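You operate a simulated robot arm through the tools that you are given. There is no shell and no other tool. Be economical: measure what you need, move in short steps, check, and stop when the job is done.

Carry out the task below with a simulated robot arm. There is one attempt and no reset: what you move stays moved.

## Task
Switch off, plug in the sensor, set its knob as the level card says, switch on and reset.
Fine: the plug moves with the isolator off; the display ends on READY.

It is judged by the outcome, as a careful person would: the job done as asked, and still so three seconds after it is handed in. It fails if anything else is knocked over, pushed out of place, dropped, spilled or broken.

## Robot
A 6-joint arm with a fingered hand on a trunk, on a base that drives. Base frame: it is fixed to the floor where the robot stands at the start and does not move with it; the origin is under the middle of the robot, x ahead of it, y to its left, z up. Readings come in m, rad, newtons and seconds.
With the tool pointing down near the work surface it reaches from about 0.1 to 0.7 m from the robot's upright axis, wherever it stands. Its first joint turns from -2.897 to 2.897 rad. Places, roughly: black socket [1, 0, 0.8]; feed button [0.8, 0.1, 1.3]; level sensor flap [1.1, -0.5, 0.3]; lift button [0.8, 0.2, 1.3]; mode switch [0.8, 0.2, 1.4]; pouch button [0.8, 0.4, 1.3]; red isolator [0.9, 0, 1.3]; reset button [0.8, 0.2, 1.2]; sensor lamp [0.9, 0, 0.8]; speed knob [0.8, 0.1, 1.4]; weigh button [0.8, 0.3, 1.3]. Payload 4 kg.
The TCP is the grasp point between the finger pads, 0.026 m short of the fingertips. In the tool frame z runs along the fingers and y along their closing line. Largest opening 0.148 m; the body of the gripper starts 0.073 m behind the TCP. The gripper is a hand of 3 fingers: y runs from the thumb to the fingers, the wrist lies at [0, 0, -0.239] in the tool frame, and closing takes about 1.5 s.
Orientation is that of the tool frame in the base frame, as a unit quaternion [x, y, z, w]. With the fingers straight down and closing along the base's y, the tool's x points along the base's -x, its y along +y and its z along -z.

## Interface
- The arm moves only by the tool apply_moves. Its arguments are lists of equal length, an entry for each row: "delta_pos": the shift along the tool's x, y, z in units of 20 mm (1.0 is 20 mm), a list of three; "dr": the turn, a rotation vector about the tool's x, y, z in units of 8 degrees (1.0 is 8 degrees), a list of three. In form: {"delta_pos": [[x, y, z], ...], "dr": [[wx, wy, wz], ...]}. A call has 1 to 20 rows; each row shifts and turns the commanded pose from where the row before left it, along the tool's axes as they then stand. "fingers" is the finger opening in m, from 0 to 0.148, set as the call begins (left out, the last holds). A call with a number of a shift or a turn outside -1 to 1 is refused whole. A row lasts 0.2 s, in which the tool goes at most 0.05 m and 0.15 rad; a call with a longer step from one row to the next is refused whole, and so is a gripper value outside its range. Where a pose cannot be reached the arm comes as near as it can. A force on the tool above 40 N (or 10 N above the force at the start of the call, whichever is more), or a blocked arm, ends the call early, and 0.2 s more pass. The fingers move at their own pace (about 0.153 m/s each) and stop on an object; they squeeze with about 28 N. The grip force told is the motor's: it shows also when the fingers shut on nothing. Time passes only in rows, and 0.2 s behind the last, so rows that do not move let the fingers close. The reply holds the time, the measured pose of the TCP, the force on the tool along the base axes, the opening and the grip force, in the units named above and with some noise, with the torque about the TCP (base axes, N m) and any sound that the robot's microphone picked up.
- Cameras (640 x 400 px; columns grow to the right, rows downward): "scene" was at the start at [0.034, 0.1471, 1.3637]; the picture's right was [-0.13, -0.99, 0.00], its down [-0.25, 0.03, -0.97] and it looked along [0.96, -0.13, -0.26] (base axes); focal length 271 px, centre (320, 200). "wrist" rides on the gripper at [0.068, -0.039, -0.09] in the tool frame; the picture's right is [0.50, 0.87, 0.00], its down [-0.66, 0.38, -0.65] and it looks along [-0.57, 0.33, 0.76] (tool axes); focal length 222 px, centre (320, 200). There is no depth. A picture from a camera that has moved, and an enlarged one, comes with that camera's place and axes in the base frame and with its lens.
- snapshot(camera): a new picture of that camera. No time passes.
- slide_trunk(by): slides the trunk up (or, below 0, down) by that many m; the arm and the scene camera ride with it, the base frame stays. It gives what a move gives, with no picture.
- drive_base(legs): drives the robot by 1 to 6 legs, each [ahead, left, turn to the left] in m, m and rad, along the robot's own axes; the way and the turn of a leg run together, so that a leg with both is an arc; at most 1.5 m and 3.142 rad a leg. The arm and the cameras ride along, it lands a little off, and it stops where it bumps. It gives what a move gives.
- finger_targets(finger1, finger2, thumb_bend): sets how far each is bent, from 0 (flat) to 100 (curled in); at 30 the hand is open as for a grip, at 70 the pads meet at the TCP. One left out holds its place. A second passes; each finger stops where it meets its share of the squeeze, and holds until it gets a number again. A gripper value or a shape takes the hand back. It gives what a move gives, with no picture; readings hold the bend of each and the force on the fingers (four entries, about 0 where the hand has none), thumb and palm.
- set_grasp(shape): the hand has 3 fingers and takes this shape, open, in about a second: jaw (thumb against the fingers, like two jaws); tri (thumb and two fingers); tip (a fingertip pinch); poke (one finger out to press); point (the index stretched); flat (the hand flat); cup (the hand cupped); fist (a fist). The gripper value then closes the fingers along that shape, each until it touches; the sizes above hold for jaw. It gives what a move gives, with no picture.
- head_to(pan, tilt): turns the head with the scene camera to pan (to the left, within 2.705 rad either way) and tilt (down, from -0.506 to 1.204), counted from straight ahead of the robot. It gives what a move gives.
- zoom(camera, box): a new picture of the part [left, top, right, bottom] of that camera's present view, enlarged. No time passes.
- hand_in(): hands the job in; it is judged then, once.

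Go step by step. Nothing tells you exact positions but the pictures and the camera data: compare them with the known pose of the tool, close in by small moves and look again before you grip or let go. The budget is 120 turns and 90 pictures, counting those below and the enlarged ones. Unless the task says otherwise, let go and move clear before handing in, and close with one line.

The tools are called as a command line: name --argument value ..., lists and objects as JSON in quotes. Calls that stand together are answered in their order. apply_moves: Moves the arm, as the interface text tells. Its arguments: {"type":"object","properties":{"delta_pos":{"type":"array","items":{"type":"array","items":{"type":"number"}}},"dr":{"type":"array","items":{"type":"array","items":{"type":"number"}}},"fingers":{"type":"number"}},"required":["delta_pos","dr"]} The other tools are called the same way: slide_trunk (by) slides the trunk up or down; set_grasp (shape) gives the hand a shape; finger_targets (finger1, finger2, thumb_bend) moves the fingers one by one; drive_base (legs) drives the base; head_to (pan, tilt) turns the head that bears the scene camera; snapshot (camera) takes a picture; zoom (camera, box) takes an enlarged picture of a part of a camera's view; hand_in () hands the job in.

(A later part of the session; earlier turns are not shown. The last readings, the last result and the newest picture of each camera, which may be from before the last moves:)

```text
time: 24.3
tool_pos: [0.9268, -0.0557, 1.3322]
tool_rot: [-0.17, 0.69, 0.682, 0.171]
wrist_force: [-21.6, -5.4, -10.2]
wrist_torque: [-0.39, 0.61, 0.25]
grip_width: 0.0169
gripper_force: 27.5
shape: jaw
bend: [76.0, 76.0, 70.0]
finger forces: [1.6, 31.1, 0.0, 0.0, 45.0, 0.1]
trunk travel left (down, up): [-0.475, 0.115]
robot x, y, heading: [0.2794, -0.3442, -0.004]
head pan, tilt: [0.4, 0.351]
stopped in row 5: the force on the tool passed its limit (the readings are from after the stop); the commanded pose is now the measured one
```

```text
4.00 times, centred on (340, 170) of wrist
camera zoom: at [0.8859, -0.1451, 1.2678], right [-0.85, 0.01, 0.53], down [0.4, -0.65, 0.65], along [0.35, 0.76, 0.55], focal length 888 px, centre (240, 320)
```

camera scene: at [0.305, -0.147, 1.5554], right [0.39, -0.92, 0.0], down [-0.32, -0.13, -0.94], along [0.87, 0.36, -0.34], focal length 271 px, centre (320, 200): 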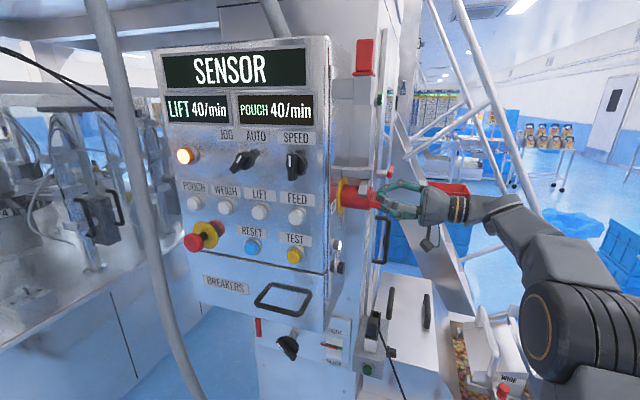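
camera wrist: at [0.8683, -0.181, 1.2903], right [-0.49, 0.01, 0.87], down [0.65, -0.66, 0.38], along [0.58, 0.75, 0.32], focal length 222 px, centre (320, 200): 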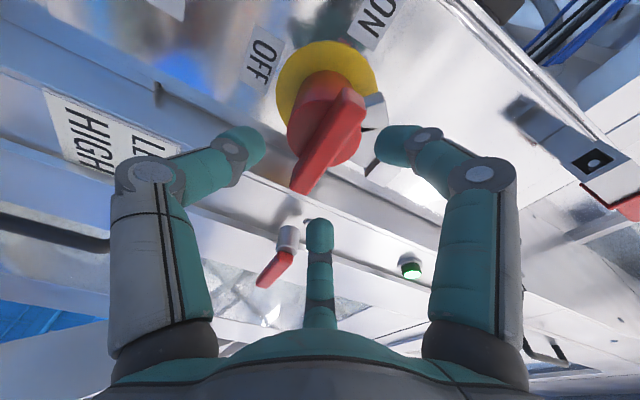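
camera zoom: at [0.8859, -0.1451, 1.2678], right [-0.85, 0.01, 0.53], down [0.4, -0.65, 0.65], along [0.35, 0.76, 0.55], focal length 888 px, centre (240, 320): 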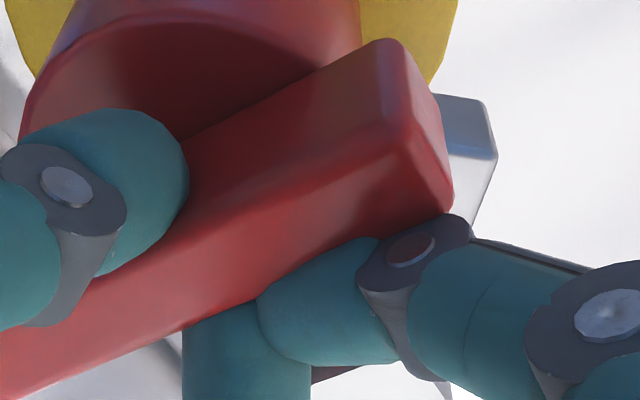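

The fingertips converge near the bar's middle, so the grip had little leverage and slipped. I'll release, back off and inspect the grey piece before trying with better leverage.

apply_moves --delta_pos '[[0, 0, 0], [0, 0, 0], [0, 0, 0], [0, 0, -0.9], [0, 0, -0.9], [0, 0, -0.9], [0, 0, -0.9]]' --dr '[[0, 0, 0], [0, 0, 0], [0, 0, 0], [0, 0, 0], [0, 0, 0], [0, 0, 0], [0, 0, 0]]' --fingers 0.1

set_grasp --shape "poke"

snapshot --camera "wrist"

zoom --camera "scene" --box '[310, 140, 470, 240]'

```text
time: 25.9
tool_pos: [0.9298, -0.1289, 1.3334]
tool_rot: [-0.169, 0.691, 0.682, 0.172]
wrist_force: [-0.4, -0.4, -0.6]
wrist_torque: [0.01, 0.0, 0.02]
grip_width: 0.0998
gripper_force: 0.1
shape: jaw
bend: [29.0, 29.0, 72.0]
finger forces: [0.1, 0.0, 0.0, 0.1, 0.0, 0.0]
trunk travel left (down, up): [-0.475, 0.115]
robot x, y, heading: [0.2809, -0.3449, -0.006]
head pan, tilt: [0.4, 0.351]
```

```text
time: 26.8
tool_pos: [0.9304, -0.1286, 1.333]
tool_rot: [-0.17, 0.69, 0.682, 0.172]
wrist_force: [0.6, -0.9, 0.6]
wrist_torque: [0.01, -0.01, 0.0]
grip_width: 0.0
gripper_force: 0.0
shape: poke
bend: [100.0, 100.0, 40.0]
finger forces: [0.0, 0.0, 0.1, 0.0, 0.0, 0.0]
trunk travel left (down, up): [-0.475, 0.115]
robot x, y, heading: [0.28, -0.34, -0.002]
head pan, tilt: [0.4, 0.351]
```

```text
49 pictures are left
camera wrist: at [0.8894, -0.218, 1.2687], right [-0.85, 0.01, 0.53], down [0.4, -0.65, 0.65], along [0.35, 0.76, 0.55], focal length 222 px, centre (320, 200)
```

wrist: 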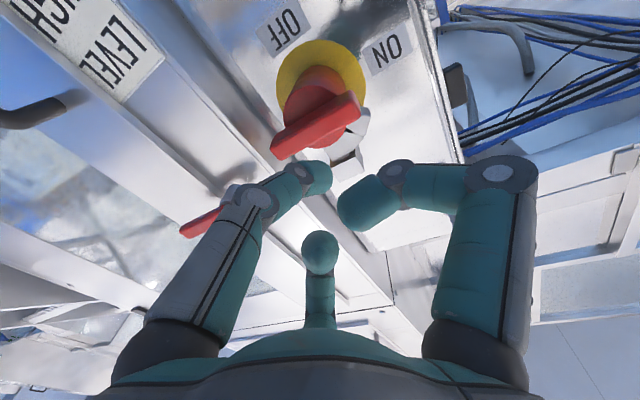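

```text
4.00 times, centred on (390, 190) of scene
camera zoom: at [0.3082, -0.1464, 1.5552], right [0.39, -0.92, 0.0], down [-0.32, -0.13, -0.94], along [0.87, 0.36, -0.34], focal length 1085 px, centre (40, 240)
```

zoom: 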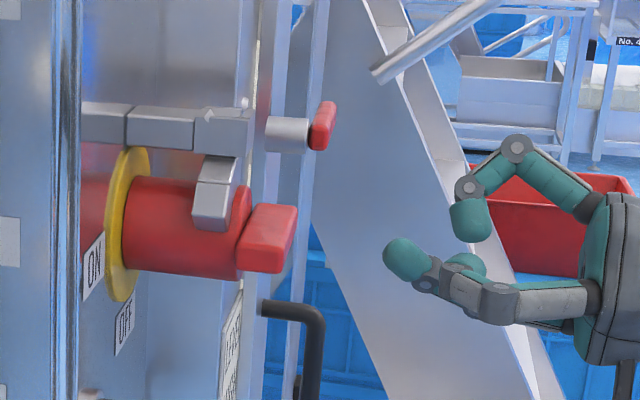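

Poke shape puts one tip on the tool axis. A closer look at the isolator from here:

zoom --camera "wrist" --box '[260, 10, 420, 180]'

```text
2.35 times, centred on (340, 95) of wrist
camera zoom: at [0.8894, -0.218, 1.2687], right [-0.85, 0.01, 0.53], down [0.4, -0.65, 0.65], along [0.35, 0.76, 0.55], focal length 523 px, centre (273, 447)
```

zoom: 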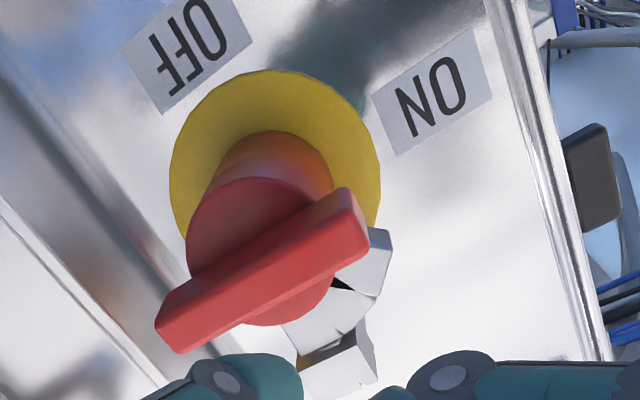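

Next: place the poke tip under the bar's +x end, in front of the drum face.

apply_moves --delta_pos '[[-0.2, -0.8, 0], [-0.2, -0.8, 0], [-0.1, -0.7, 0], [0, 0, 0.9], [0, 0, 0.9], [0, 0, 0.9], [0, 0, 0.9]]' --dr '[[0, 0, 0], [0, 0, 0], [0, 0, 0], [0, 0, 0], [0, 0, 0], [0, 0, 0], [0, 0, 0]]'

snapshot --camera "wrist"

zoom --camera "scene" --box '[320, 150, 448, 230]'

```text
time: 28.4
tool_pos: [0.9623, -0.0575, 1.2958]
tool_rot: [-0.169, 0.69, 0.682, 0.172]
wrist_force: [1.1, 0.3, 0.6]
wrist_torque: [-0.04, 0.03, 0.02]
grip_width: 0.0
gripper_force: 0.0
shape: poke
bend: [100.0, 100.0, 40.0]
finger forces: [0.1, 0.1, 0.0, 0.1, 0.0, 0.1]
trunk travel left (down, up): [-0.475, 0.115]
robot x, y, heading: [0.279, -0.3426, 0.0]
head pan, tilt: [0.4, 0.351]
```

```text
46 pictures are left
camera wrist: at [0.9213, -0.1461, 1.231], right [-0.85, 0.01, 0.53], down [0.4, -0.65, 0.65], along [0.35, 0.76, 0.55], focal length 222 px, centre (320, 200)
```

wrist: 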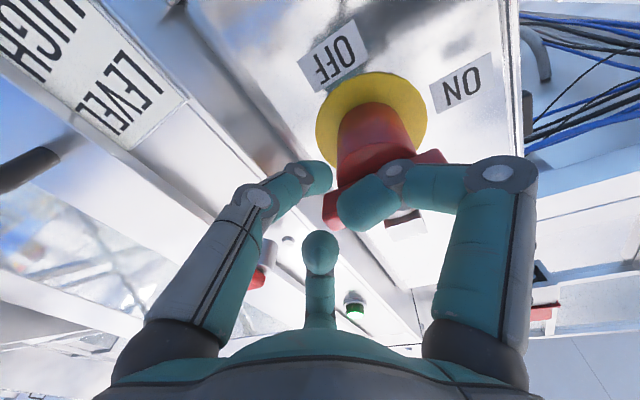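

```text
5.00 times, centred on (384, 190) of scene
camera zoom: at [0.3082, -0.1464, 1.5552], right [0.39, -0.92, 0.0], down [-0.32, -0.13, -0.94], along [0.87, 0.36, -0.34], focal length 1356 px, centre (0, 250)
```

zoom: 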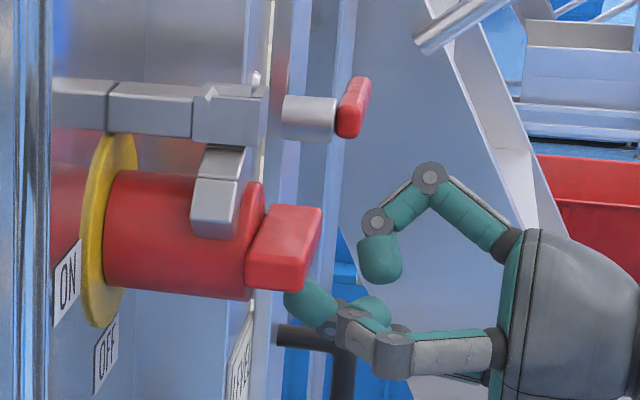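

The tip is under the bar's +x end. Pushing up in small steps.

apply_moves --delta_pos '[[-0.12, 0.22, 0], [-0.12, 0.22, 0], [-0.12, 0.22, 0], [-0.12, 0.22, 0], [-0.12, 0.22, 0], [-0.12, 0.22, 0]]' --dr '[[0, 0, 0], [0, 0, 0], [0, 0, 0], [0, 0, 0], [0, 0, 0], [0, 0, 0]]'

zoom --camera "scene" --box '[320, 150, 448, 230]'

```text
time: 29.8
tool_pos: [0.9636, -0.0571, 1.3228]
tool_rot: [-0.167, 0.692, 0.681, 0.17]
wrist_force: [-16.7, -12.2, -33.9]
wrist_torque: [-0.68, 0.16, 0.28]
grip_width: 0.0001
gripper_force: 0.1
shape: poke
bend: [100.0, 100.0, 38.0]
finger forces: [0.0, 0.0, 0.0, 0.0, 33.5, 0.0]
trunk travel left (down, up): [-0.475, 0.115]
robot x, y, heading: [0.2778, -0.338, -0.004]
head pan, tilt: [0.4, 0.351]
```

```text
5.00 times, centred on (384, 190) of scene
camera zoom: at [0.3083, -0.1471, 1.5547], right [0.39, -0.92, 0.0], down [-0.32, -0.13, -0.94], along [0.87, 0.36, -0.34], focal length 1356 px, centre (0, 250)
```

zoom: 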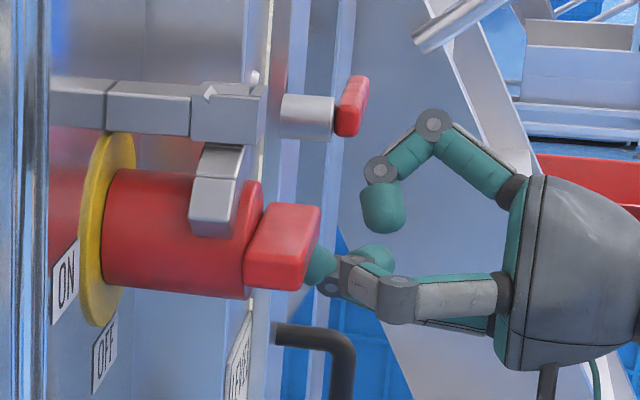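

34 N under the end did not move it, so something holds it – perhaps the grey piece is a catch. I'll back off and look closely at it.

apply_moves --delta_pos '[[0.24, -0.44, 0], [0.24, -0.44, 0], [0, 0, -0.9], [0, 0, -0.9], [0, 0, -0.9], [0, 0, -0.9], [0, 0, -0.9]]' --dr '[[0, 0, 0], [0, 0, 0], [0, 0, 0], [0, 0, 0], [0, 0, 0], [0, 0, 0], [0, 0, 0]]'

zoom --camera "scene" --box '[325, 160, 389, 210]'

zoom --camera "wrist" --box '[280, 20, 440, 160]'

```text
time: 31.4
tool_pos: [0.9617, -0.1463, 1.3079]
tool_rot: [-0.169, 0.69, 0.683, 0.172]
wrist_force: [-0.3, 0.2, -1.2]
wrist_torque: [0.0, -0.05, -0.01]
grip_width: 0.0001
gripper_force: 0.0
shape: poke
bend: [100.0, 100.0, 40.0]
finger forces: [0.0, 0.1, 0.1, 0.0, 0.0, 0.1]
trunk travel left (down, up): [-0.475, 0.115]
robot x, y, heading: [0.2796, -0.3428, -0.001]
head pan, tilt: [0.4, 0.351]
```

```text
8.00 times, centred on (357, 185) of scene
camera zoom: at [0.3081, -0.1465, 1.5552], right [0.39, -0.92, 0.0], down [-0.32, -0.13, -0.94], along [0.87, 0.36, -0.34], focal length 2170 px, centre (24, 320)
```

zoom: 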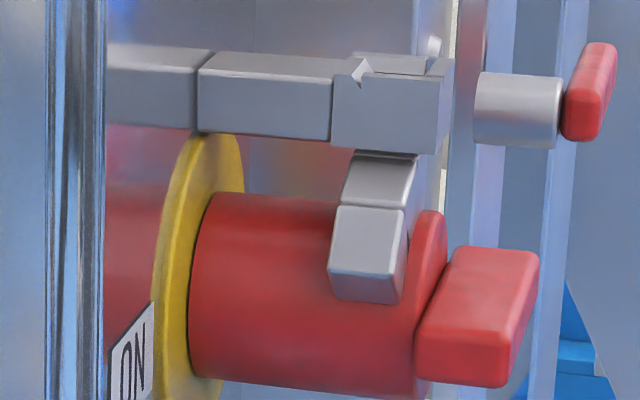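

```text
2.86 times, centred on (360, 90) of wrist
camera zoom: at [0.9188, -0.2359, 1.2422], right [-0.85, 0.01, 0.53], down [0.4, -0.65, 0.65], along [0.35, 0.76, 0.55], focal length 635 px, centre (206, 514)
```

zoom: 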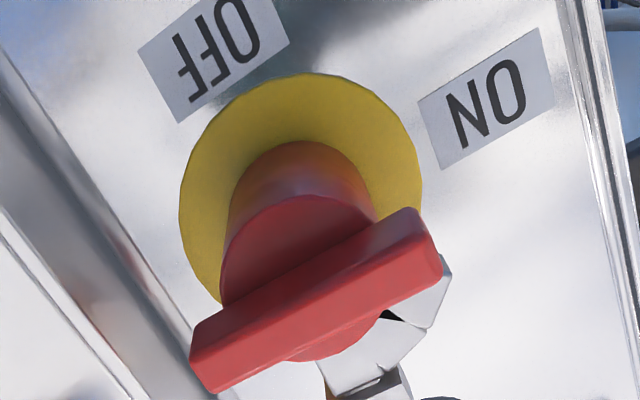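

I'll test the other sense gently: tip above the bar's +x end, pressing down.

apply_moves --delta_pos '[[-0.43, 0.81, 0], [-0.43, 0.81, 0], [-0.43, 0.81, 0], [0, 0, 0.9], [0, 0, 0.9], [0, 0, 0.9], [0, 0, 0.9], [0, 0, 0.8], [0.12, -0.22, 0], [0.12, -0.22, 0], [0.12, -0.22, 0], [0.12, -0.22, 0]]' --dr '[[0, 0, 0], [0, 0, 0], [0, 0, 0], [0, 0, 0], [0, 0, 0], [0, 0, 0], [0, 0, 0], [0, 0, 0], [0, 0, 0], [0, 0, 0], [0, 0, 0], [0, 0, 0]]'

zoom --camera "scene" --box '[320, 150, 448, 230]'

```text
time: 34.0
tool_pos: [0.9628, -0.0568, 1.3408]
tool_rot: [-0.169, 0.69, 0.683, 0.173]
wrist_force: [1.8, -6.4, 5.2]
wrist_torque: [0.02, -0.06, -0.03]
grip_width: 0.0
gripper_force: 0.0
shape: poke
bend: [100.0, 100.0, 40.0]
finger forces: [0.0, 0.0, 0.0, 0.0, 7.5, 0.0]
trunk travel left (down, up): [-0.475, 0.115]
robot x, y, heading: [0.2797, -0.339, -0.001]
head pan, tilt: [0.4, 0.351]
```

```text
5.00 times, centred on (384, 190) of scene
camera zoom: at [0.3081, -0.1476, 1.5553], right [0.39, -0.92, 0.0], down [-0.32, -0.13, -0.94], along [0.87, 0.36, -0.34], focal length 1356 px, centre (0, 250)
```

zoom: 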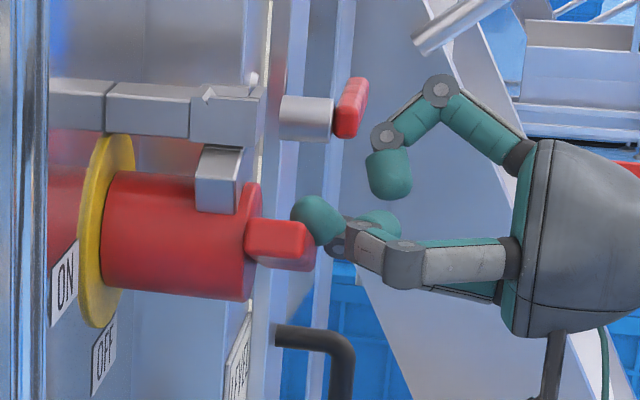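

It turns easily this way (clockwise), only 5 N. I'll follow the arc with the tip toward the vertical OFF position.

apply_moves --delta_pos '[[-0.09, -0.47, 0], [0.15, -0.29, 0], [0.16, -0.28, 0], [0.25, -0.21, 0], [0.25, -0.21, 0], [0.3, -0.12, 0], [0.31, -0.11, 0]]' --dr '[[0, 0, 0], [0, 0, 0], [0, 0, 0], [0, 0, 0], [0, 0, 0], [0, 0, 0], [0, 0, 0]]'

snapshot --camera "scene"

zoom --camera "scene" --box '[320, 150, 448, 230]'

```text
time: 35.6
tool_pos: [0.9543, -0.0579, 1.2976]
tool_rot: [-0.169, 0.69, 0.682, 0.172]
wrist_force: [3.1, -0.1, 2.6]
wrist_torque: [0.02, 0.03, -0.07]
grip_width: 0.0
gripper_force: 0.0
shape: poke
bend: [100.0, 100.0, 40.0]
finger forces: [0.0, 0.0, 0.0, 0.0, 2.4, 0.0]
trunk travel left (down, up): [-0.475, 0.115]
robot x, y, heading: [0.2776, -0.3387, -0.006]
head pan, tilt: [0.4, 0.351]
```

```text
40 pictures are left
camera scene: at [0.3085, -0.1465, 1.5552], right [0.39, -0.92, 0.0], down [-0.32, -0.13, -0.94], along [0.87, 0.36, -0.34], focal length 271 px, centre (320, 200)
```

scene: 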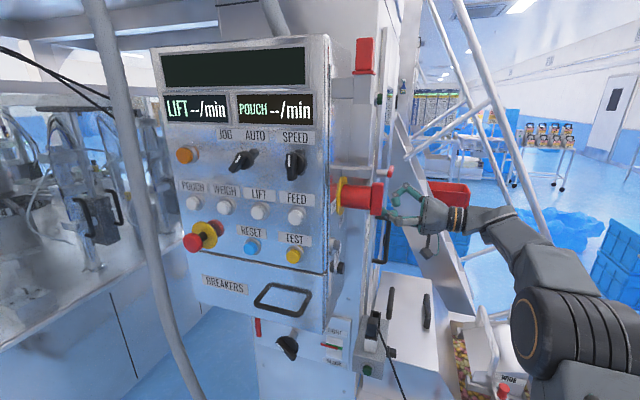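

```text
5.00 times, centred on (384, 190) of scene
camera zoom: at [0.3085, -0.1465, 1.5552], right [0.39, -0.92, 0.0], down [-0.32, -0.13, -0.94], along [0.87, 0.36, -0.34], focal length 1356 px, centre (0, 250)
```

zoom: 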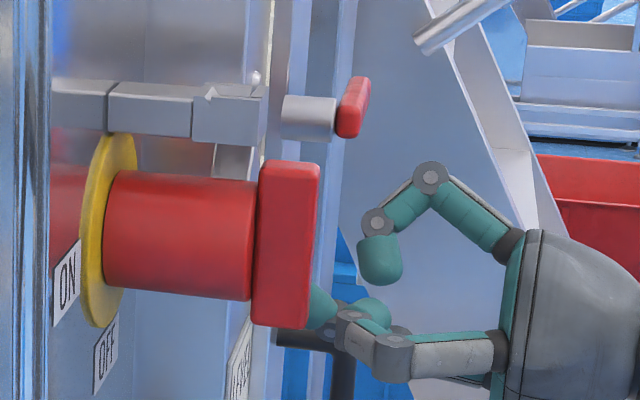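

The displays went dark: isolator off. I'll push the last few degrees to vertical, then withdraw.

apply_moves --delta_pos '[[0.32, -0.03, 0], [0.1, 0, 0], [-0.6, -0.2, 0], [0, 0, -0.9], [0, 0, -0.9], [0, 0, -0.9], [0, 0, -0.9], [0, 0, -0.9], [0, 0, -0.9], [0, 0, -0.9], [0, 0, -0.9]]' --dr '[[0, 0, 0], [0, 0, 0], [0, 0, 0], [0, 0, 0], [0, 0, 0], [0, 0, 0], [0, 0, 0], [0, 0, 0], [0, 0, 0], [0, 0, 0], [0, 0, 0]]'

zoom --camera "wrist" --box '[240, 20, 440, 180]'

head_to --pan 0.25 --tilt 0.75

snapshot --camera "scene"

```text
time: 38.0
tool_pos: [0.9573, -0.2024, 1.2963]
tool_rot: [-0.168, 0.69, 0.682, 0.172]
wrist_force: [-0.3, 0.8, 0.4]
wrist_torque: [-0.03, 0.03, -0.01]
grip_width: 0.0001
gripper_force: 0.1
shape: poke
bend: [100.0, 100.0, 40.0]
finger forces: [0.1, 0.0, 0.1, 0.0, 0.0, 0.0]
trunk travel left (down, up): [-0.475, 0.115]
robot x, y, heading: [0.2808, -0.342, -0.001]
head pan, tilt: [0.4, 0.351]
```

```text
2.50 times, centred on (340, 100) of wrist
camera zoom: at [0.9152, -0.2912, 1.2317], right [-0.85, 0.01, 0.53], down [0.4, -0.65, 0.65], along [0.35, 0.76, 0.55], focal length 555 px, centre (270, 450)
```

zoom: 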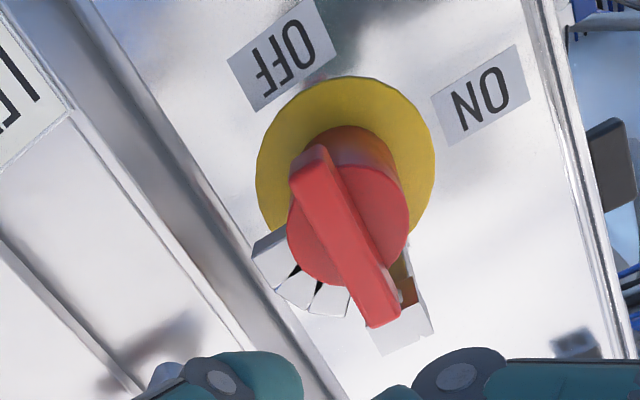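

```text
time: 38.9
tool_pos: [0.9565, -0.2016, 1.2961]
tool_rot: [-0.169, 0.69, 0.682, 0.172]
wrist_force: [-0.2, -0.7, -0.2]
wrist_torque: [0.01, 0.0, 0.02]
grip_width: 0.0001
gripper_force: 0.0
shape: poke
bend: [100.0, 100.0, 40.0]
finger forces: [0.0, 0.0, 0.1, 0.1, 0.0, 0.0]
trunk travel left (down, up): [-0.475, 0.115]
robot x, y, heading: [0.2788, -0.3395, -0.003]
head pan, tilt: [0.25, 0.75]
```

```text
37 pictures are left
camera scene: at [0.3027, -0.1621, 1.5196], right [0.24, -0.97, 0.0], down [-0.66, -0.17, -0.73], along [0.71, 0.18, -0.68], focal length 271 px, centre (320, 200)
```

scene: 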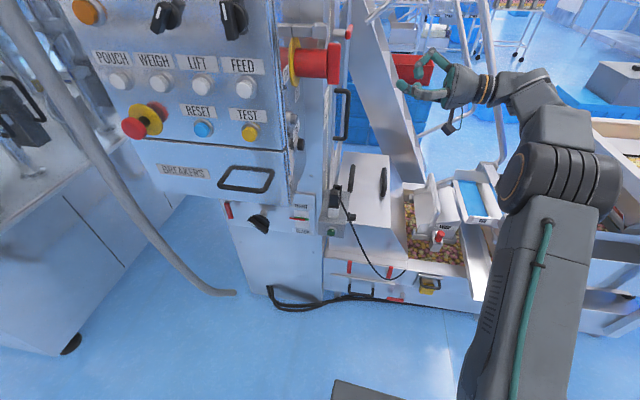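

The isolator is at OFF. Now to the plug: zoom in on the socket box.

zoom --camera "scene" --box '[315, 170, 379, 242]'

zoom --camera "wrist" --box '[0, 0, 200, 130]'

```text
5.56 times, centred on (347, 206) of scene
camera zoom: at [0.3027, -0.1621, 1.5196], right [0.24, -0.97, 0.0], down [-0.66, -0.17, -0.73], along [0.71, 0.18, -0.68], focal length 1507 px, centre (170, 167)
```

zoom: 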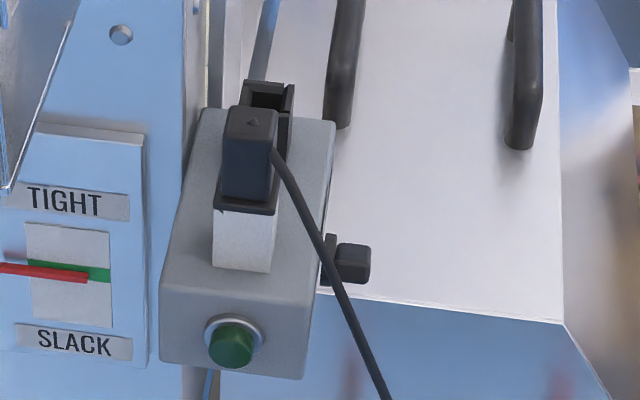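

```text
3.08 times, centred on (100, 65) of wrist
camera zoom: at [0.9152, -0.2908, 1.2316], right [-0.85, 0.01, 0.53], down [0.4, -0.65, 0.65], along [0.35, 0.76, 0.55], focal length 684 px, centre (997, 615)
```

zoom: 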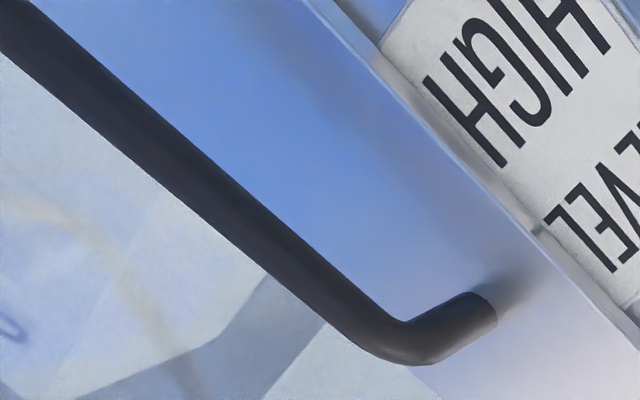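

Plug top at about [0.969,-0.043,0.926], empty black socket behind it at about x=1.05, cable leaving on its -y face. I'll grip it along x, thumb on the far side: retreat and reorient the hand downward.

apply_moves --delta_pos '[[0.83, 0.44, -0.3], [0.83, 0.44, -0.3], [0.83, 0.44, -0.3], [0.83, 0.44, -0.3], [0.83, 0.44, -0.3], [0.83, 0.44, -0.3], [0.83, 0.44, -0.3], [0.83, 0.44, -0.3], [0, 0, 0], [0, 0, 0], [0, 0, 0], [0, 0, 0]]' --dr '[[0, 0, 0], [0, 0, 0], [0, 0, 0], [0, 0, 0], [0, 0, 0], [0, 0, 0], [0, 0, 0], [0, 0, 0], [0, 0, 0.87], [0, 0, 0.87], [0, 0, 0.87], [0, 0, 0.87]]'

apply_moves --delta_pos '[[0, 0, 0], [0, 0, 0], [0, 0, 0], [0, 0, 0], [0, 0, 0], [0, 0, 0], [0, 0, 0], [0, 0, 0], [0, 0, 0], [0, 0, 0], [0, 0, 0], [0, 0, 0]]' --dr '[[0.9375, 0, 0], [0.9375, 0, 0], [0.9375, 0, 0], [0.9375, 0, 0], [0.9375, 0, 0], [0.9375, 0, 0], [0.9375, 0, 0], [0.9375, 0, 0], [0.9375, 0, 0], [0.9375, 0, 0], [0.9375, 0, 0], [0.9375, 0, 0]]'

apply_moves --delta_pos '[[0, 0, 0], [0, 0, 0], [0, 0, 0], [0, 0, 0], [0, 0, 0], [0, 0, 0], [0, 0, 0], [0, 0, 0], [0, 0, 0], [0, 0, 0], [0, 0, 0], [0, 0, 0]]' --dr '[[0, 0, -0.9375], [0, 0, -0.9375], [0, 0, -0.9375], [0, 0, -0.9375], [0, 0, -0.9375], [0, 0, -0.9375], [0, 0, -0.9375], [0, 0, -0.9375], [0, 0, -0.9375], [0, 0, -0.9375], [0, 0, -0.9375], [0, 0, -0.9375]]'

set_grasp --shape "jaw"

```text
time: 41.5
tool_pos: [0.8615, -0.221, 1.3594]
tool_rot: [0.003, 0.71, 0.704, 0.002]
wrist_force: [-0.8, -0.4, 0.7]
wrist_torque: [-0.05, 0.0, 0.0]
grip_width: 0.0001
gripper_force: 0.0
shape: poke
bend: [100.0, 100.0, 40.0]
finger forces: [0.0, 0.0, 0.0, 0.0, 0.0, 0.0]
out of reach, approached as far as the arm can: row 2, 3, 4, 5, 6, 7, 8
trunk travel left (down, up): [-0.475, 0.115]
robot x, y, heading: [0.2769, -0.3409, -0.004]
head pan, tilt: [0.25, 0.75]
```

```text
time: 44.1
tool_pos: [0.8428, -0.1119, 1.2816]
tool_rot: [-0.001, 0.991, 0.137, -0.001]
wrist_force: [-0.1, -0.1, 0.9]
wrist_torque: [-0.01, -0.03, 0.02]
grip_width: 0.0
gripper_force: 0.1
shape: poke
bend: [100.0, 100.0, 40.0]
finger forces: [0.1, 0.1, 0.0, 0.1, 0.0, 0.1]
out of reach, approached as far as the arm can: row 6, 7, 8, 9, 10, 11, 12
trunk travel left (down, up): [-0.475, 0.115]
robot x, y, heading: [0.2787, -0.3417, -0.004]
head pan, tilt: [0.25, 0.75]
```

```text
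time: 46.7
tool_pos: [0.7306, -0.0093, 1.1864]
tool_rot: [-0.692, 0.709, 0.089, 0.1]
wrist_force: [-0.1, -0.5, -0.8]
wrist_torque: [0.0, -0.03, -0.06]
grip_width: 0.0
gripper_force: 0.1
shape: poke
bend: [100.0, 100.0, 40.0]
finger forces: [0.0, 0.1, 0.0, 0.1, 0.1, 0.0]
out of reach, approached as far as the arm can: row 7, 8, 9, 10, 11, 12
trunk travel left (down, up): [-0.475, 0.115]
robot x, y, heading: [0.2804, -0.3435, -0.003]
head pan, tilt: [0.25, 0.75]
```

```text
time: 47.6
tool_pos: [0.731, -0.0084, 1.1861]
tool_rot: [-0.693, 0.709, 0.09, 0.099]
wrist_force: [-0.1, -0.8, -0.7]
wrist_torque: [0.0, 0.02, 0.01]
grip_width: 0.148
gripper_force: 0.0
shape: jaw
bend: [30.0, 30.0, 30.0]
finger forces: [0.0, 0.0, 0.1, 0.1, 0.1, 0.0]
trunk travel left (down, up): [-0.475, 0.115]
robot x, y, heading: [0.2791, -0.3421, 0.0]
head pan, tilt: [0.25, 0.75]
```

The hand is now nearly down but tilted 15° and near the panel. I'll move it clear to -y, correct the tilt, then lower the trunk.

apply_moves --delta_pos '[[0.7, 0.6, 0], [0.8, 0.5, 0], [0.9, 0.4, 0], [0.9, 0, 0], [0.9, 0, 0], [0.9, 0, 0], [0.9, 0, 0], [0.9, 0, 0]]' --dr '[[0, 0, 0], [0, 0, 0], [0, 0, 0], [0, 0, 0], [0, 0, 0], [0, 0, 0], [0, 0, 0], [0, 0, 0]]'

slide_trunk --by -0.2

apply_moves --delta_pos '[[0, 0, 0], [0, 0, 0], [0, 0, 0]]' --dr '[[0, 0.64, 0], [0, 0.64, 0], [0, 0.63, 0]]'

snapshot --camera "wrist"

snapshot --camera "scene"

```text
time: 49.4
tool_pos: [0.6504, -0.0736, 1.1315]
tool_rot: [-0.7, 0.702, 0.095, 0.095]
wrist_force: [0.3, 0.0, -0.2]
wrist_torque: [0.0, 0.03, -0.01]
grip_width: 0.1478
gripper_force: 0.0
shape: jaw
bend: [30.0, 30.0, 30.0]
finger forces: [0.0, 0.1, 0.0, 0.1, 0.0, 0.1]
out of reach, approached as far as the arm can: row 1, 3, 4, 5, 6, 7, 8
trunk travel left (down, up): [-0.475, 0.115]
robot x, y, heading: [0.2815, -0.3469, -0.002]
head pan, tilt: [0.25, 0.75]
```

```text
time: 51.6
tool_pos: [0.6492, -0.0734, 0.9325]
tool_rot: [-0.7, 0.702, 0.095, 0.096]
wrist_force: [0.5, -0.4, -0.2]
wrist_torque: [0.05, 0.02, -0.02]
grip_width: 0.1478
gripper_force: 0.1
shape: jaw
bend: [30.0, 30.0, 30.0]
finger forces: [0.0, 0.0, 0.0, 0.0, 0.0, 0.1]
trunk travel left (down, up): [-0.275, 0.315]
robot x, y, heading: [0.2817, -0.3427, -0.005]
head pan, tilt: [0.25, 0.75]
```

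```text
time: 52.4
tool_pos: [0.6498, -0.0727, 0.9328]
tool_rot: [-0.705, 0.709, 0.001, 0.002]
wrist_force: [0.1, 0.2, -0.1]
wrist_torque: [0.04, -0.02, 0.04]
grip_width: 0.1476
gripper_force: 0.2
shape: jaw
bend: [30.0, 30.0, 30.0]
finger forces: [0.0, 0.0, 0.0, 0.0, 0.0, 0.0]
trunk travel left (down, up): [-0.275, 0.315]
robot x, y, heading: [0.2767, -0.3398, -0.006]
head pan, tilt: [0.25, 0.75]
```

```text
34 pictures are left
camera wrist: at [0.689, -0.1396, 1.0228], right [-0.87, -0.5, 0.0], down [-0.38, 0.66, 0.66], along [-0.32, 0.57, -0.76], focal length 222 px, centre (320, 200)
```

wrist: 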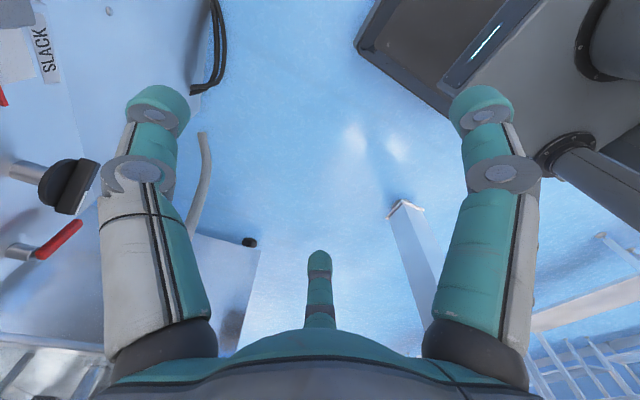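

```text
33 pictures are left
camera scene: at [0.3026, -0.1623, 1.3195], right [0.24, -0.97, 0.0], down [-0.66, -0.17, -0.73], along [0.71, 0.18, -0.68], focal length 271 px, centre (320, 200)
```

scene: 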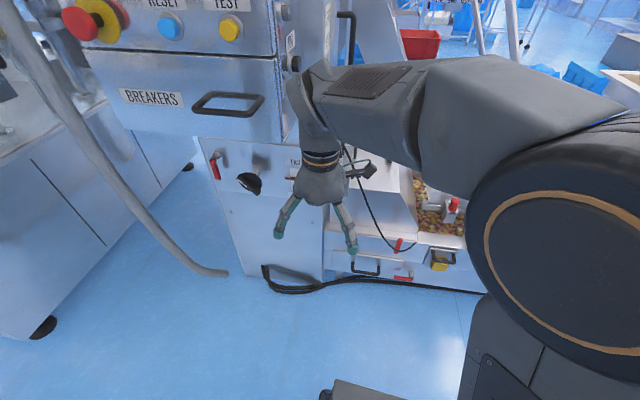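

The hand now points straight down, thumb toward +x. I'll shift it to -y, drive a bit closer, and approach the plug sideways at z≈0.92.

apply_moves --delta_pos '[[0.9, 0, 0], [0.9, 0, 0], [0.9, 0, 0], [0.9, 0, 0], [0.9, 0, 0], [0.9, 0, 0], [0.9, 0, 0], [0.9, 0, 0], [0.9, 0, 0], [0.9, 0, 0], [0.9, 0, 0]]' --dr '[[0, 0, 0], [0, 0, 0], [0, 0, 0], [0, 0, 0], [0, 0, 0], [0, 0, 0], [0, 0, 0], [0, 0, 0], [0, 0, 0], [0, 0, 0], [0, 0, 0]]'

drive_base --legs '[[0.12, 0.06, 0]]'

apply_moves --delta_pos '[[0, -0.9, 0], [0, -0.9, 0], [0, -0.9, 0], [0, -0.9, 0], [0, -0.9, 0], [0, -0.9, 0], [0, -0.9, 0], [0, -0.9, 0], [0, -0.9, 0], [0, -0.9, 0]]' --dr '[[0, 0, 0], [0, 0, 0], [0, 0, 0], [0, 0, 0], [0, 0, 0], [0, 0, 0], [0, 0, 0], [0, 0, 0], [0, 0, 0], [0, 0, 0]]'

snapshot --camera "wrist"

snapshot --camera "scene"

```text
time: 54.8
tool_pos: [0.6075, -0.2017, 0.8922]
tool_rot: [-0.704, 0.71, -0.001, 0.001]
wrist_force: [-0.3, -1.2, 0.1]
wrist_torque: [-0.03, 0.0, 0.0]
grip_width: 0.1478
gripper_force: 0.1
shape: jaw
bend: [30.0, 30.0, 30.0]
finger forces: [0.1, 0.0, 0.0, 0.1, 0.0, 0.0]
out of reach, approached as far as the arm can: row 5, 6, 7, 8, 9, 10, 11
trunk travel left (down, up): [-0.275, 0.315]
robot x, y, heading: [0.28, -0.3414, -0.006]
head pan, tilt: [0.25, 0.75]
```

```text
time: 56.1
tool_pos: [0.7293, -0.1411, 0.8926]
tool_rot: [-0.706, 0.708, -0.002, 0.002]
wrist_force: [-0.3, 0.5, -0.5]
wrist_torque: [-0.02, -0.01, 0.03]
grip_width: 0.1479
gripper_force: 0.0
shape: jaw
bend: [30.0, 30.0, 30.0]
finger forces: [0.0, 0.1, 0.1, 0.0, 0.0, 0.1]
trunk travel left (down, up): [-0.275, 0.315]
robot x, y, heading: [0.4002, -0.2875, 0.002]
head pan, tilt: [0.25, 0.75]
```

```text
time: 58.3
tool_pos: [0.8636, -0.0794, 0.8574]
tool_rot: [-0.704, 0.711, -0.006, 0.004]
wrist_force: [-7.4, -3.0, 17.3]
wrist_torque: [-0.05, -1.41, -0.31]
grip_width: 0.1476
gripper_force: 0.0
shape: jaw
bend: [30.0, 30.0, 29.0]
finger forces: [0.1, 0.1, 0.0, 0.1, 17.7, 0.0]
out of reach, approached as far as the arm can: row 1, 2, 3, 4, 5, 6, 7, 8, 9, 10
trunk travel left (down, up): [-0.275, 0.315]
robot x, y, heading: [0.4004, -0.2807, 0.005]
head pan, tilt: [0.25, 0.75]
```

```text
32 pictures are left
camera wrist: at [0.9022, -0.1461, 0.9486], right [-0.87, -0.49, -0.01], down [-0.38, 0.66, 0.65], along [-0.31, 0.57, -0.76], focal length 222 px, centre (320, 200)
```

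wrist: 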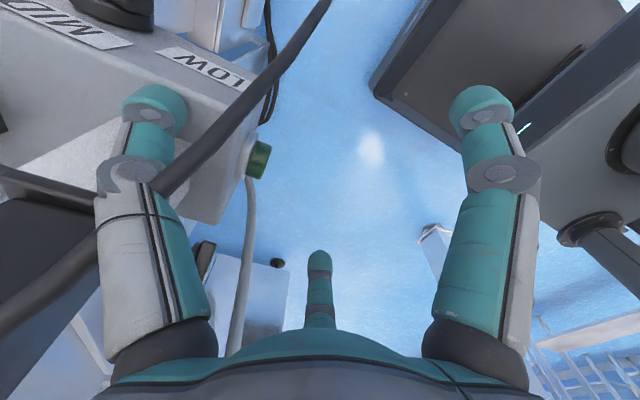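

```text
31 pictures are left
camera scene: at [0.4217, -0.1036, 1.3201], right [0.25, -0.97, 0.0], down [-0.66, -0.17, -0.73], along [0.71, 0.18, -0.68], focal length 271 px, centre (320, 200)
```

scene: 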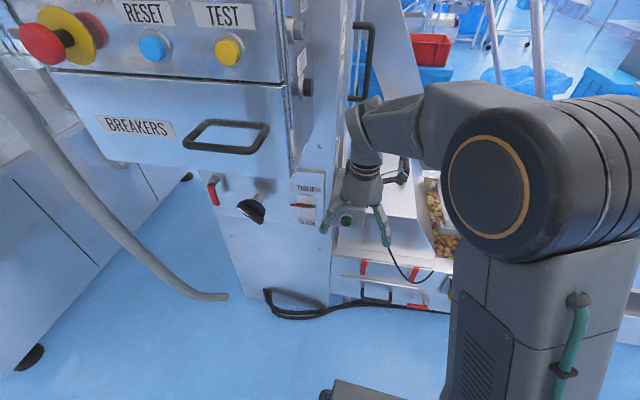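

The hand's yaw ran the wrist into its limit and the thumb touched the box top with 17 N. I'll lift straight up with the trunk, then drive back and to the right so the arm reaches at a better angle.

slide_trunk --by 0.11

drive_base --legs '[[-0.15, 0, 0]]'

snapshot --camera "scene"

```text
time: 59.7
tool_pos: [0.8651, -0.0807, 0.9651]
tool_rot: [-0.704, 0.71, -0.005, 0.003]
wrist_force: [0.7, 0.1, -0.2]
wrist_torque: [0.03, 0.0, 0.02]
grip_width: 0.1479
gripper_force: 0.0
shape: jaw
bend: [30.0, 30.0, 30.0]
finger forces: [0.0, 0.0, 0.0, 0.1, 0.0, 0.1]
trunk travel left (down, up): [-0.385, 0.205]
robot x, y, heading: [0.4032, -0.2809, 0.001]
head pan, tilt: [0.25, 0.75]
```

```text
time: 61.1
tool_pos: [0.7167, -0.081, 0.9649]
tool_rot: [-0.703, 0.711, -0.005, 0.002]
wrist_force: [0.3, -0.5, -0.2]
wrist_torque: [0.0, -0.03, -0.01]
grip_width: 0.1478
gripper_force: 0.0
shape: jaw
bend: [30.0, 30.0, 30.0]
finger forces: [0.0, 0.1, 0.0, 0.0, 0.0, 0.0]
trunk travel left (down, up): [-0.385, 0.205]
robot x, y, heading: [0.251, -0.2827, 0.003]
head pan, tilt: [0.25, 0.75]
```

```text
30 pictures are left
camera scene: at [0.274, -0.1029, 1.4295], right [0.25, -0.97, 0.0], down [-0.66, -0.17, -0.73], along [0.71, 0.18, -0.68], focal length 271 px, centre (320, 200)
```

scene: 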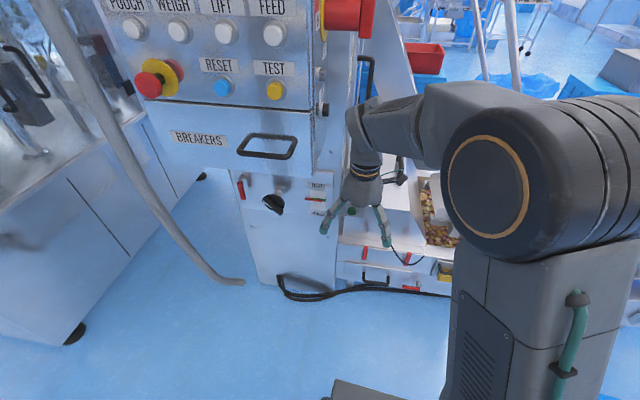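

Clear. Now drive right and then ahead so the hand ends beside the plug at about [0.966,-0.22,0.965].

drive_base --legs '[[0, -0.14, 0], [0.25, 0, 0]]'

snapshot --camera "wrist"

snapshot --camera "scene"

```text
time: 63.8
tool_pos: [0.9642, -0.2247, 0.9657]
tool_rot: [-0.7, 0.714, -0.005, 0.002]
wrist_force: [0.3, 1.2, 0.5]
wrist_torque: [0.01, -0.03, 0.0]
grip_width: 0.1478
gripper_force: 0.0
shape: jaw
bend: [30.0, 30.0, 30.0]
finger forces: [0.0, 0.0, 0.0, 0.0, 0.0, 0.0]
trunk travel left (down, up): [-0.385, 0.205]
robot x, y, heading: [0.4952, -0.4261, -0.006]
head pan, tilt: [0.25, 0.75]
```

```text
29 pictures are left
camera wrist: at [1.0006, -0.2902, 1.0563], right [-0.88, -0.48, -0.01], down [-0.37, 0.66, 0.65], along [-0.31, 0.57, -0.76], focal length 222 px, centre (320, 200)
```

wrist: 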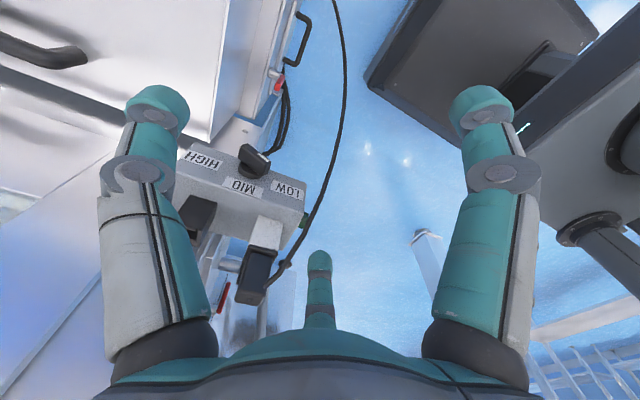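

```text
28 pictures are left
camera scene: at [0.5213, -0.2429, 1.4295], right [0.24, -0.97, 0.0], down [-0.66, -0.16, -0.73], along [0.71, 0.17, -0.68], focal length 271 px, centre (320, 200)
```

scene: 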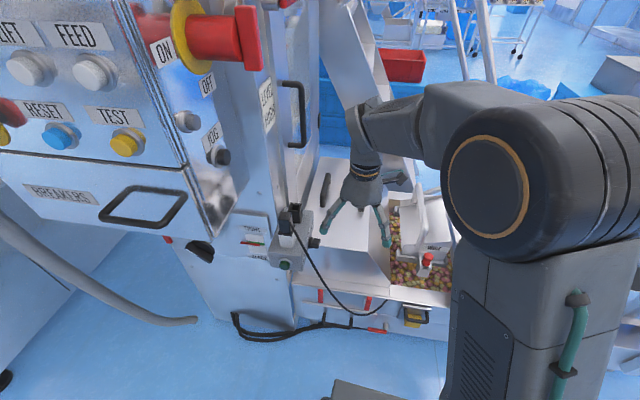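

Excellent view of the box, knob, plug and socket. I'll zoom in on both pictures to measure.

zoom --camera "wrist" --box '[170, 130, 320, 310]'

zoom --camera "scene" --box '[265, 190, 329, 280]'

```text
2.22 times, centred on (245, 220) of wrist
camera zoom: at [1.0006, -0.2902, 1.0563], right [-0.88, -0.48, -0.01], down [-0.37, 0.66, 0.65], along [-0.31, 0.57, -0.76], focal length 494 px, centre (487, 156)
```

zoom: 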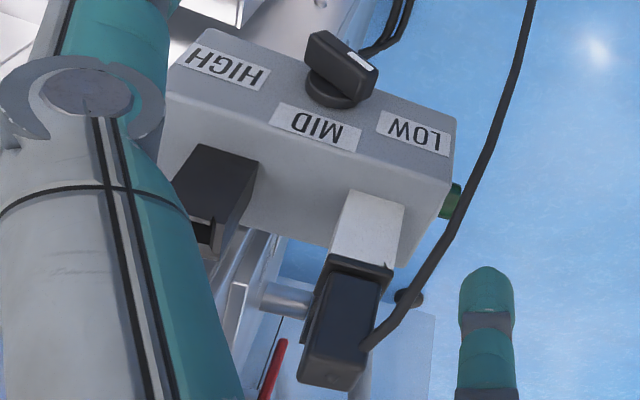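

```text
4.44 times, centred on (297, 235) of scene
camera zoom: at [0.5213, -0.2429, 1.4295], right [0.24, -0.97, 0.0], down [-0.66, -0.16, -0.73], along [0.71, 0.17, -0.68], focal length 1205 px, centre (422, 44)
```

zoom: 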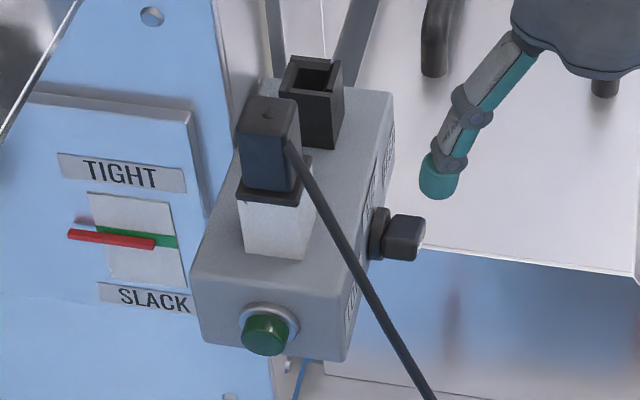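

Plug body: centre about [0.957,-0.05], z 0.895–0.940. I'll lower to z 0.925 here and slide in sideways.

apply_moves --delta_pos '[[0, 0.1, 0.9], [0, 0.1, 0.9], [-0.2, 0.1, 0.2], [-0.9, 0, 0], [-0.9, 0, 0], [-0.9, 0, 0], [-0.9, 0, 0], [-0.9, 0, 0], [-0.9, 0, 0], [-0.9, 0, 0]]' --dr '[[0, 0, 0], [0, 0, 0], [0, 0, 0], [0, 0, 0], [0, 0, 0], [0, 0, 0], [0, 0, 0], [0, 0, 0], [0, 0, 0], [0, 0, 0]]'

zoom --camera "wrist" --box '[120, 60, 440, 300]'

zoom --camera "scene" --box '[250, 120, 378, 280]'

```text
time: 66.0
tool_pos: [0.9607, -0.0947, 0.9252]
tool_rot: [-0.7, 0.715, -0.005, 0.003]
wrist_force: [-0.2, 0.5, 0.2]
wrist_torque: [-0.01, -0.03, 0.0]
grip_width: 0.1482
gripper_force: 0.1
shape: jaw
bend: [30.0, 30.0, 30.0]
finger forces: [0.1, 0.0, 0.0, 0.0, 0.0, 0.1]
trunk travel left (down, up): [-0.385, 0.205]
robot x, y, heading: [0.5016, -0.4221, -0.009]
head pan, tilt: [0.25, 0.75]
```

```text
1.67 times, centred on (280, 180) of wrist
camera zoom: at [0.9974, -0.1602, 1.0164], right [-0.88, -0.48, -0.01], down [-0.37, 0.66, 0.65], along [-0.31, 0.57, -0.76], focal length 370 px, centre (387, 233)
```

zoom: 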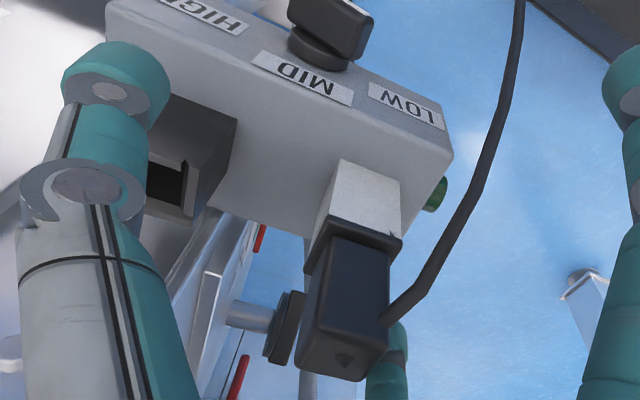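

```text
2.50 times, centred on (314, 200) of scene
camera zoom: at [0.5214, -0.243, 1.4295], right [0.24, -0.97, 0.0], down [-0.66, -0.16, -0.73], along [0.71, 0.17, -0.68], focal length 678 px, centre (335, 200)
```

zoom: 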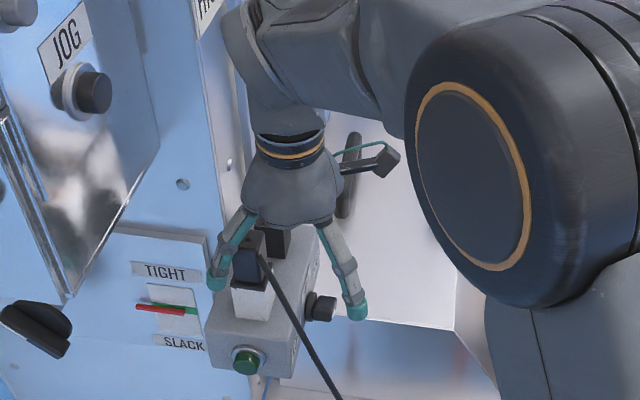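

I'll check the keying: the arrow on the plug's top and the socket's notch.

zoom --camera "wrist" --box '[190, 110, 330, 300]'

```text
2.11 times, centred on (260, 205) of wrist
camera zoom: at [0.9974, -0.1602, 1.0164], right [-0.88, -0.48, -0.01], down [-0.37, 0.66, 0.65], along [-0.31, 0.57, -0.76], focal length 468 px, centre (446, 190)
```

zoom: 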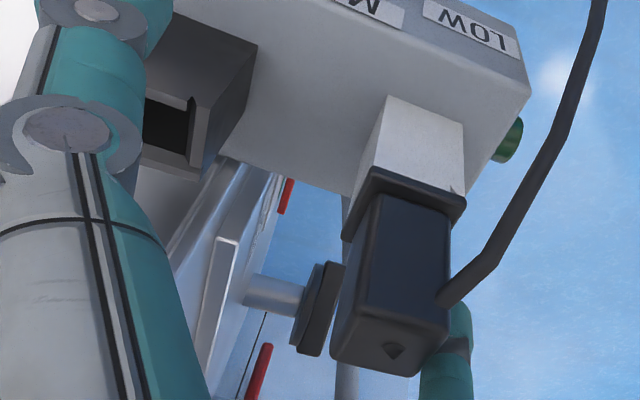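

Same orientation should fit. Sliding in onto the plug.

apply_moves --delta_pos '[[-0.8, 0.1, 0], [-0.8, 0.1, 0], [-0.8, 0.1, 0]]' --dr '[[0, 0, 0], [0, 0, 0], [0, 0, 0]]'

apply_moves --delta_pos '[[0, 0, 0], [0, 0, 0], [0, 0, 0], [0, 0, 0], [0, 0, 0], [0, 0, 0], [0, 0, 0], [0, 0, 0]]' --dr '[[0, 0, 0], [0, 0, 0], [0, 0, 0], [0, 0, 0], [0, 0, 0], [0, 0, 0], [0, 0, 0], [0, 0, 0]]' --fingers 0.01

zoom --camera "wrist" --box '[160, 60, 480, 300]'

zoom --camera "scene" --box '[250, 160, 346, 280]'

```text
time: 66.8
tool_pos: [0.9539, -0.0462, 0.9236]
tool_rot: [-0.7, 0.714, -0.005, 0.002]
wrist_force: [-1.4, 0.1, 0.3]
wrist_torque: [0.03, 0.0, 0.02]
grip_width: 0.1481
gripper_force: 0.1
shape: jaw
bend: [30.0, 30.0, 30.0]
finger forces: [0.1, 0.0, 0.0, 0.1, 0.0, 0.1]
trunk travel left (down, up): [-0.385, 0.205]
robot x, y, heading: [0.4973, -0.4202, -0.007]
head pan, tilt: [0.25, 0.75]
```

```text
time: 68.6
tool_pos: [0.9538, -0.0473, 0.924]
tool_rot: [-0.701, 0.713, -0.005, 0.002]
wrist_force: [0.4, 0.3, 0.1]
wrist_torque: [-0.04, -0.04, -0.01]
grip_width: 0.0264
gripper_force: 28.2
shape: jaw
bend: [75.0, 75.0, 70.0]
finger forces: [21.6, 23.7, 0.0, 0.1, 23.9, 0.0]
trunk travel left (down, up): [-0.385, 0.205]
robot x, y, heading: [0.4998, -0.4251, -0.009]
head pan, tilt: [0.25, 0.75]
```

```text
1.67 times, centred on (320, 180) of wrist
camera zoom: at [0.9912, -0.1139, 1.016], right [-0.88, -0.48, -0.01], down [-0.37, 0.67, 0.65], along [-0.31, 0.57, -0.76], focal length 370 px, centre (320, 233)
```

zoom: 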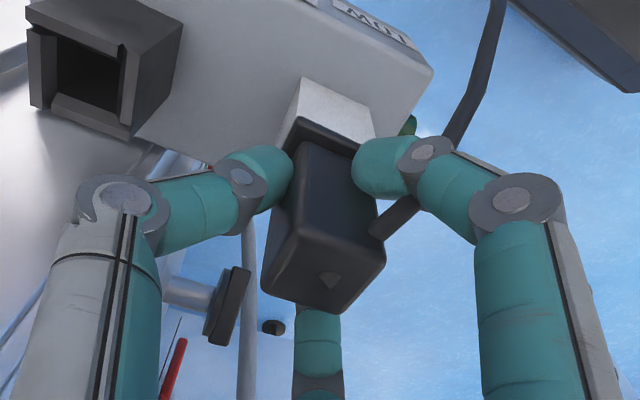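

```text
3.33 times, centred on (298, 220) of scene
camera zoom: at [0.5215, -0.2428, 1.4295], right [0.24, -0.97, 0.0], down [-0.66, -0.16, -0.73], along [0.71, 0.17, -0.68], focal length 904 px, centre (393, 133)
```

zoom: 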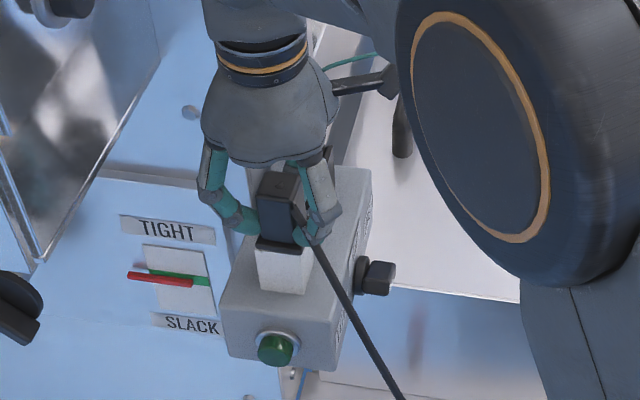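

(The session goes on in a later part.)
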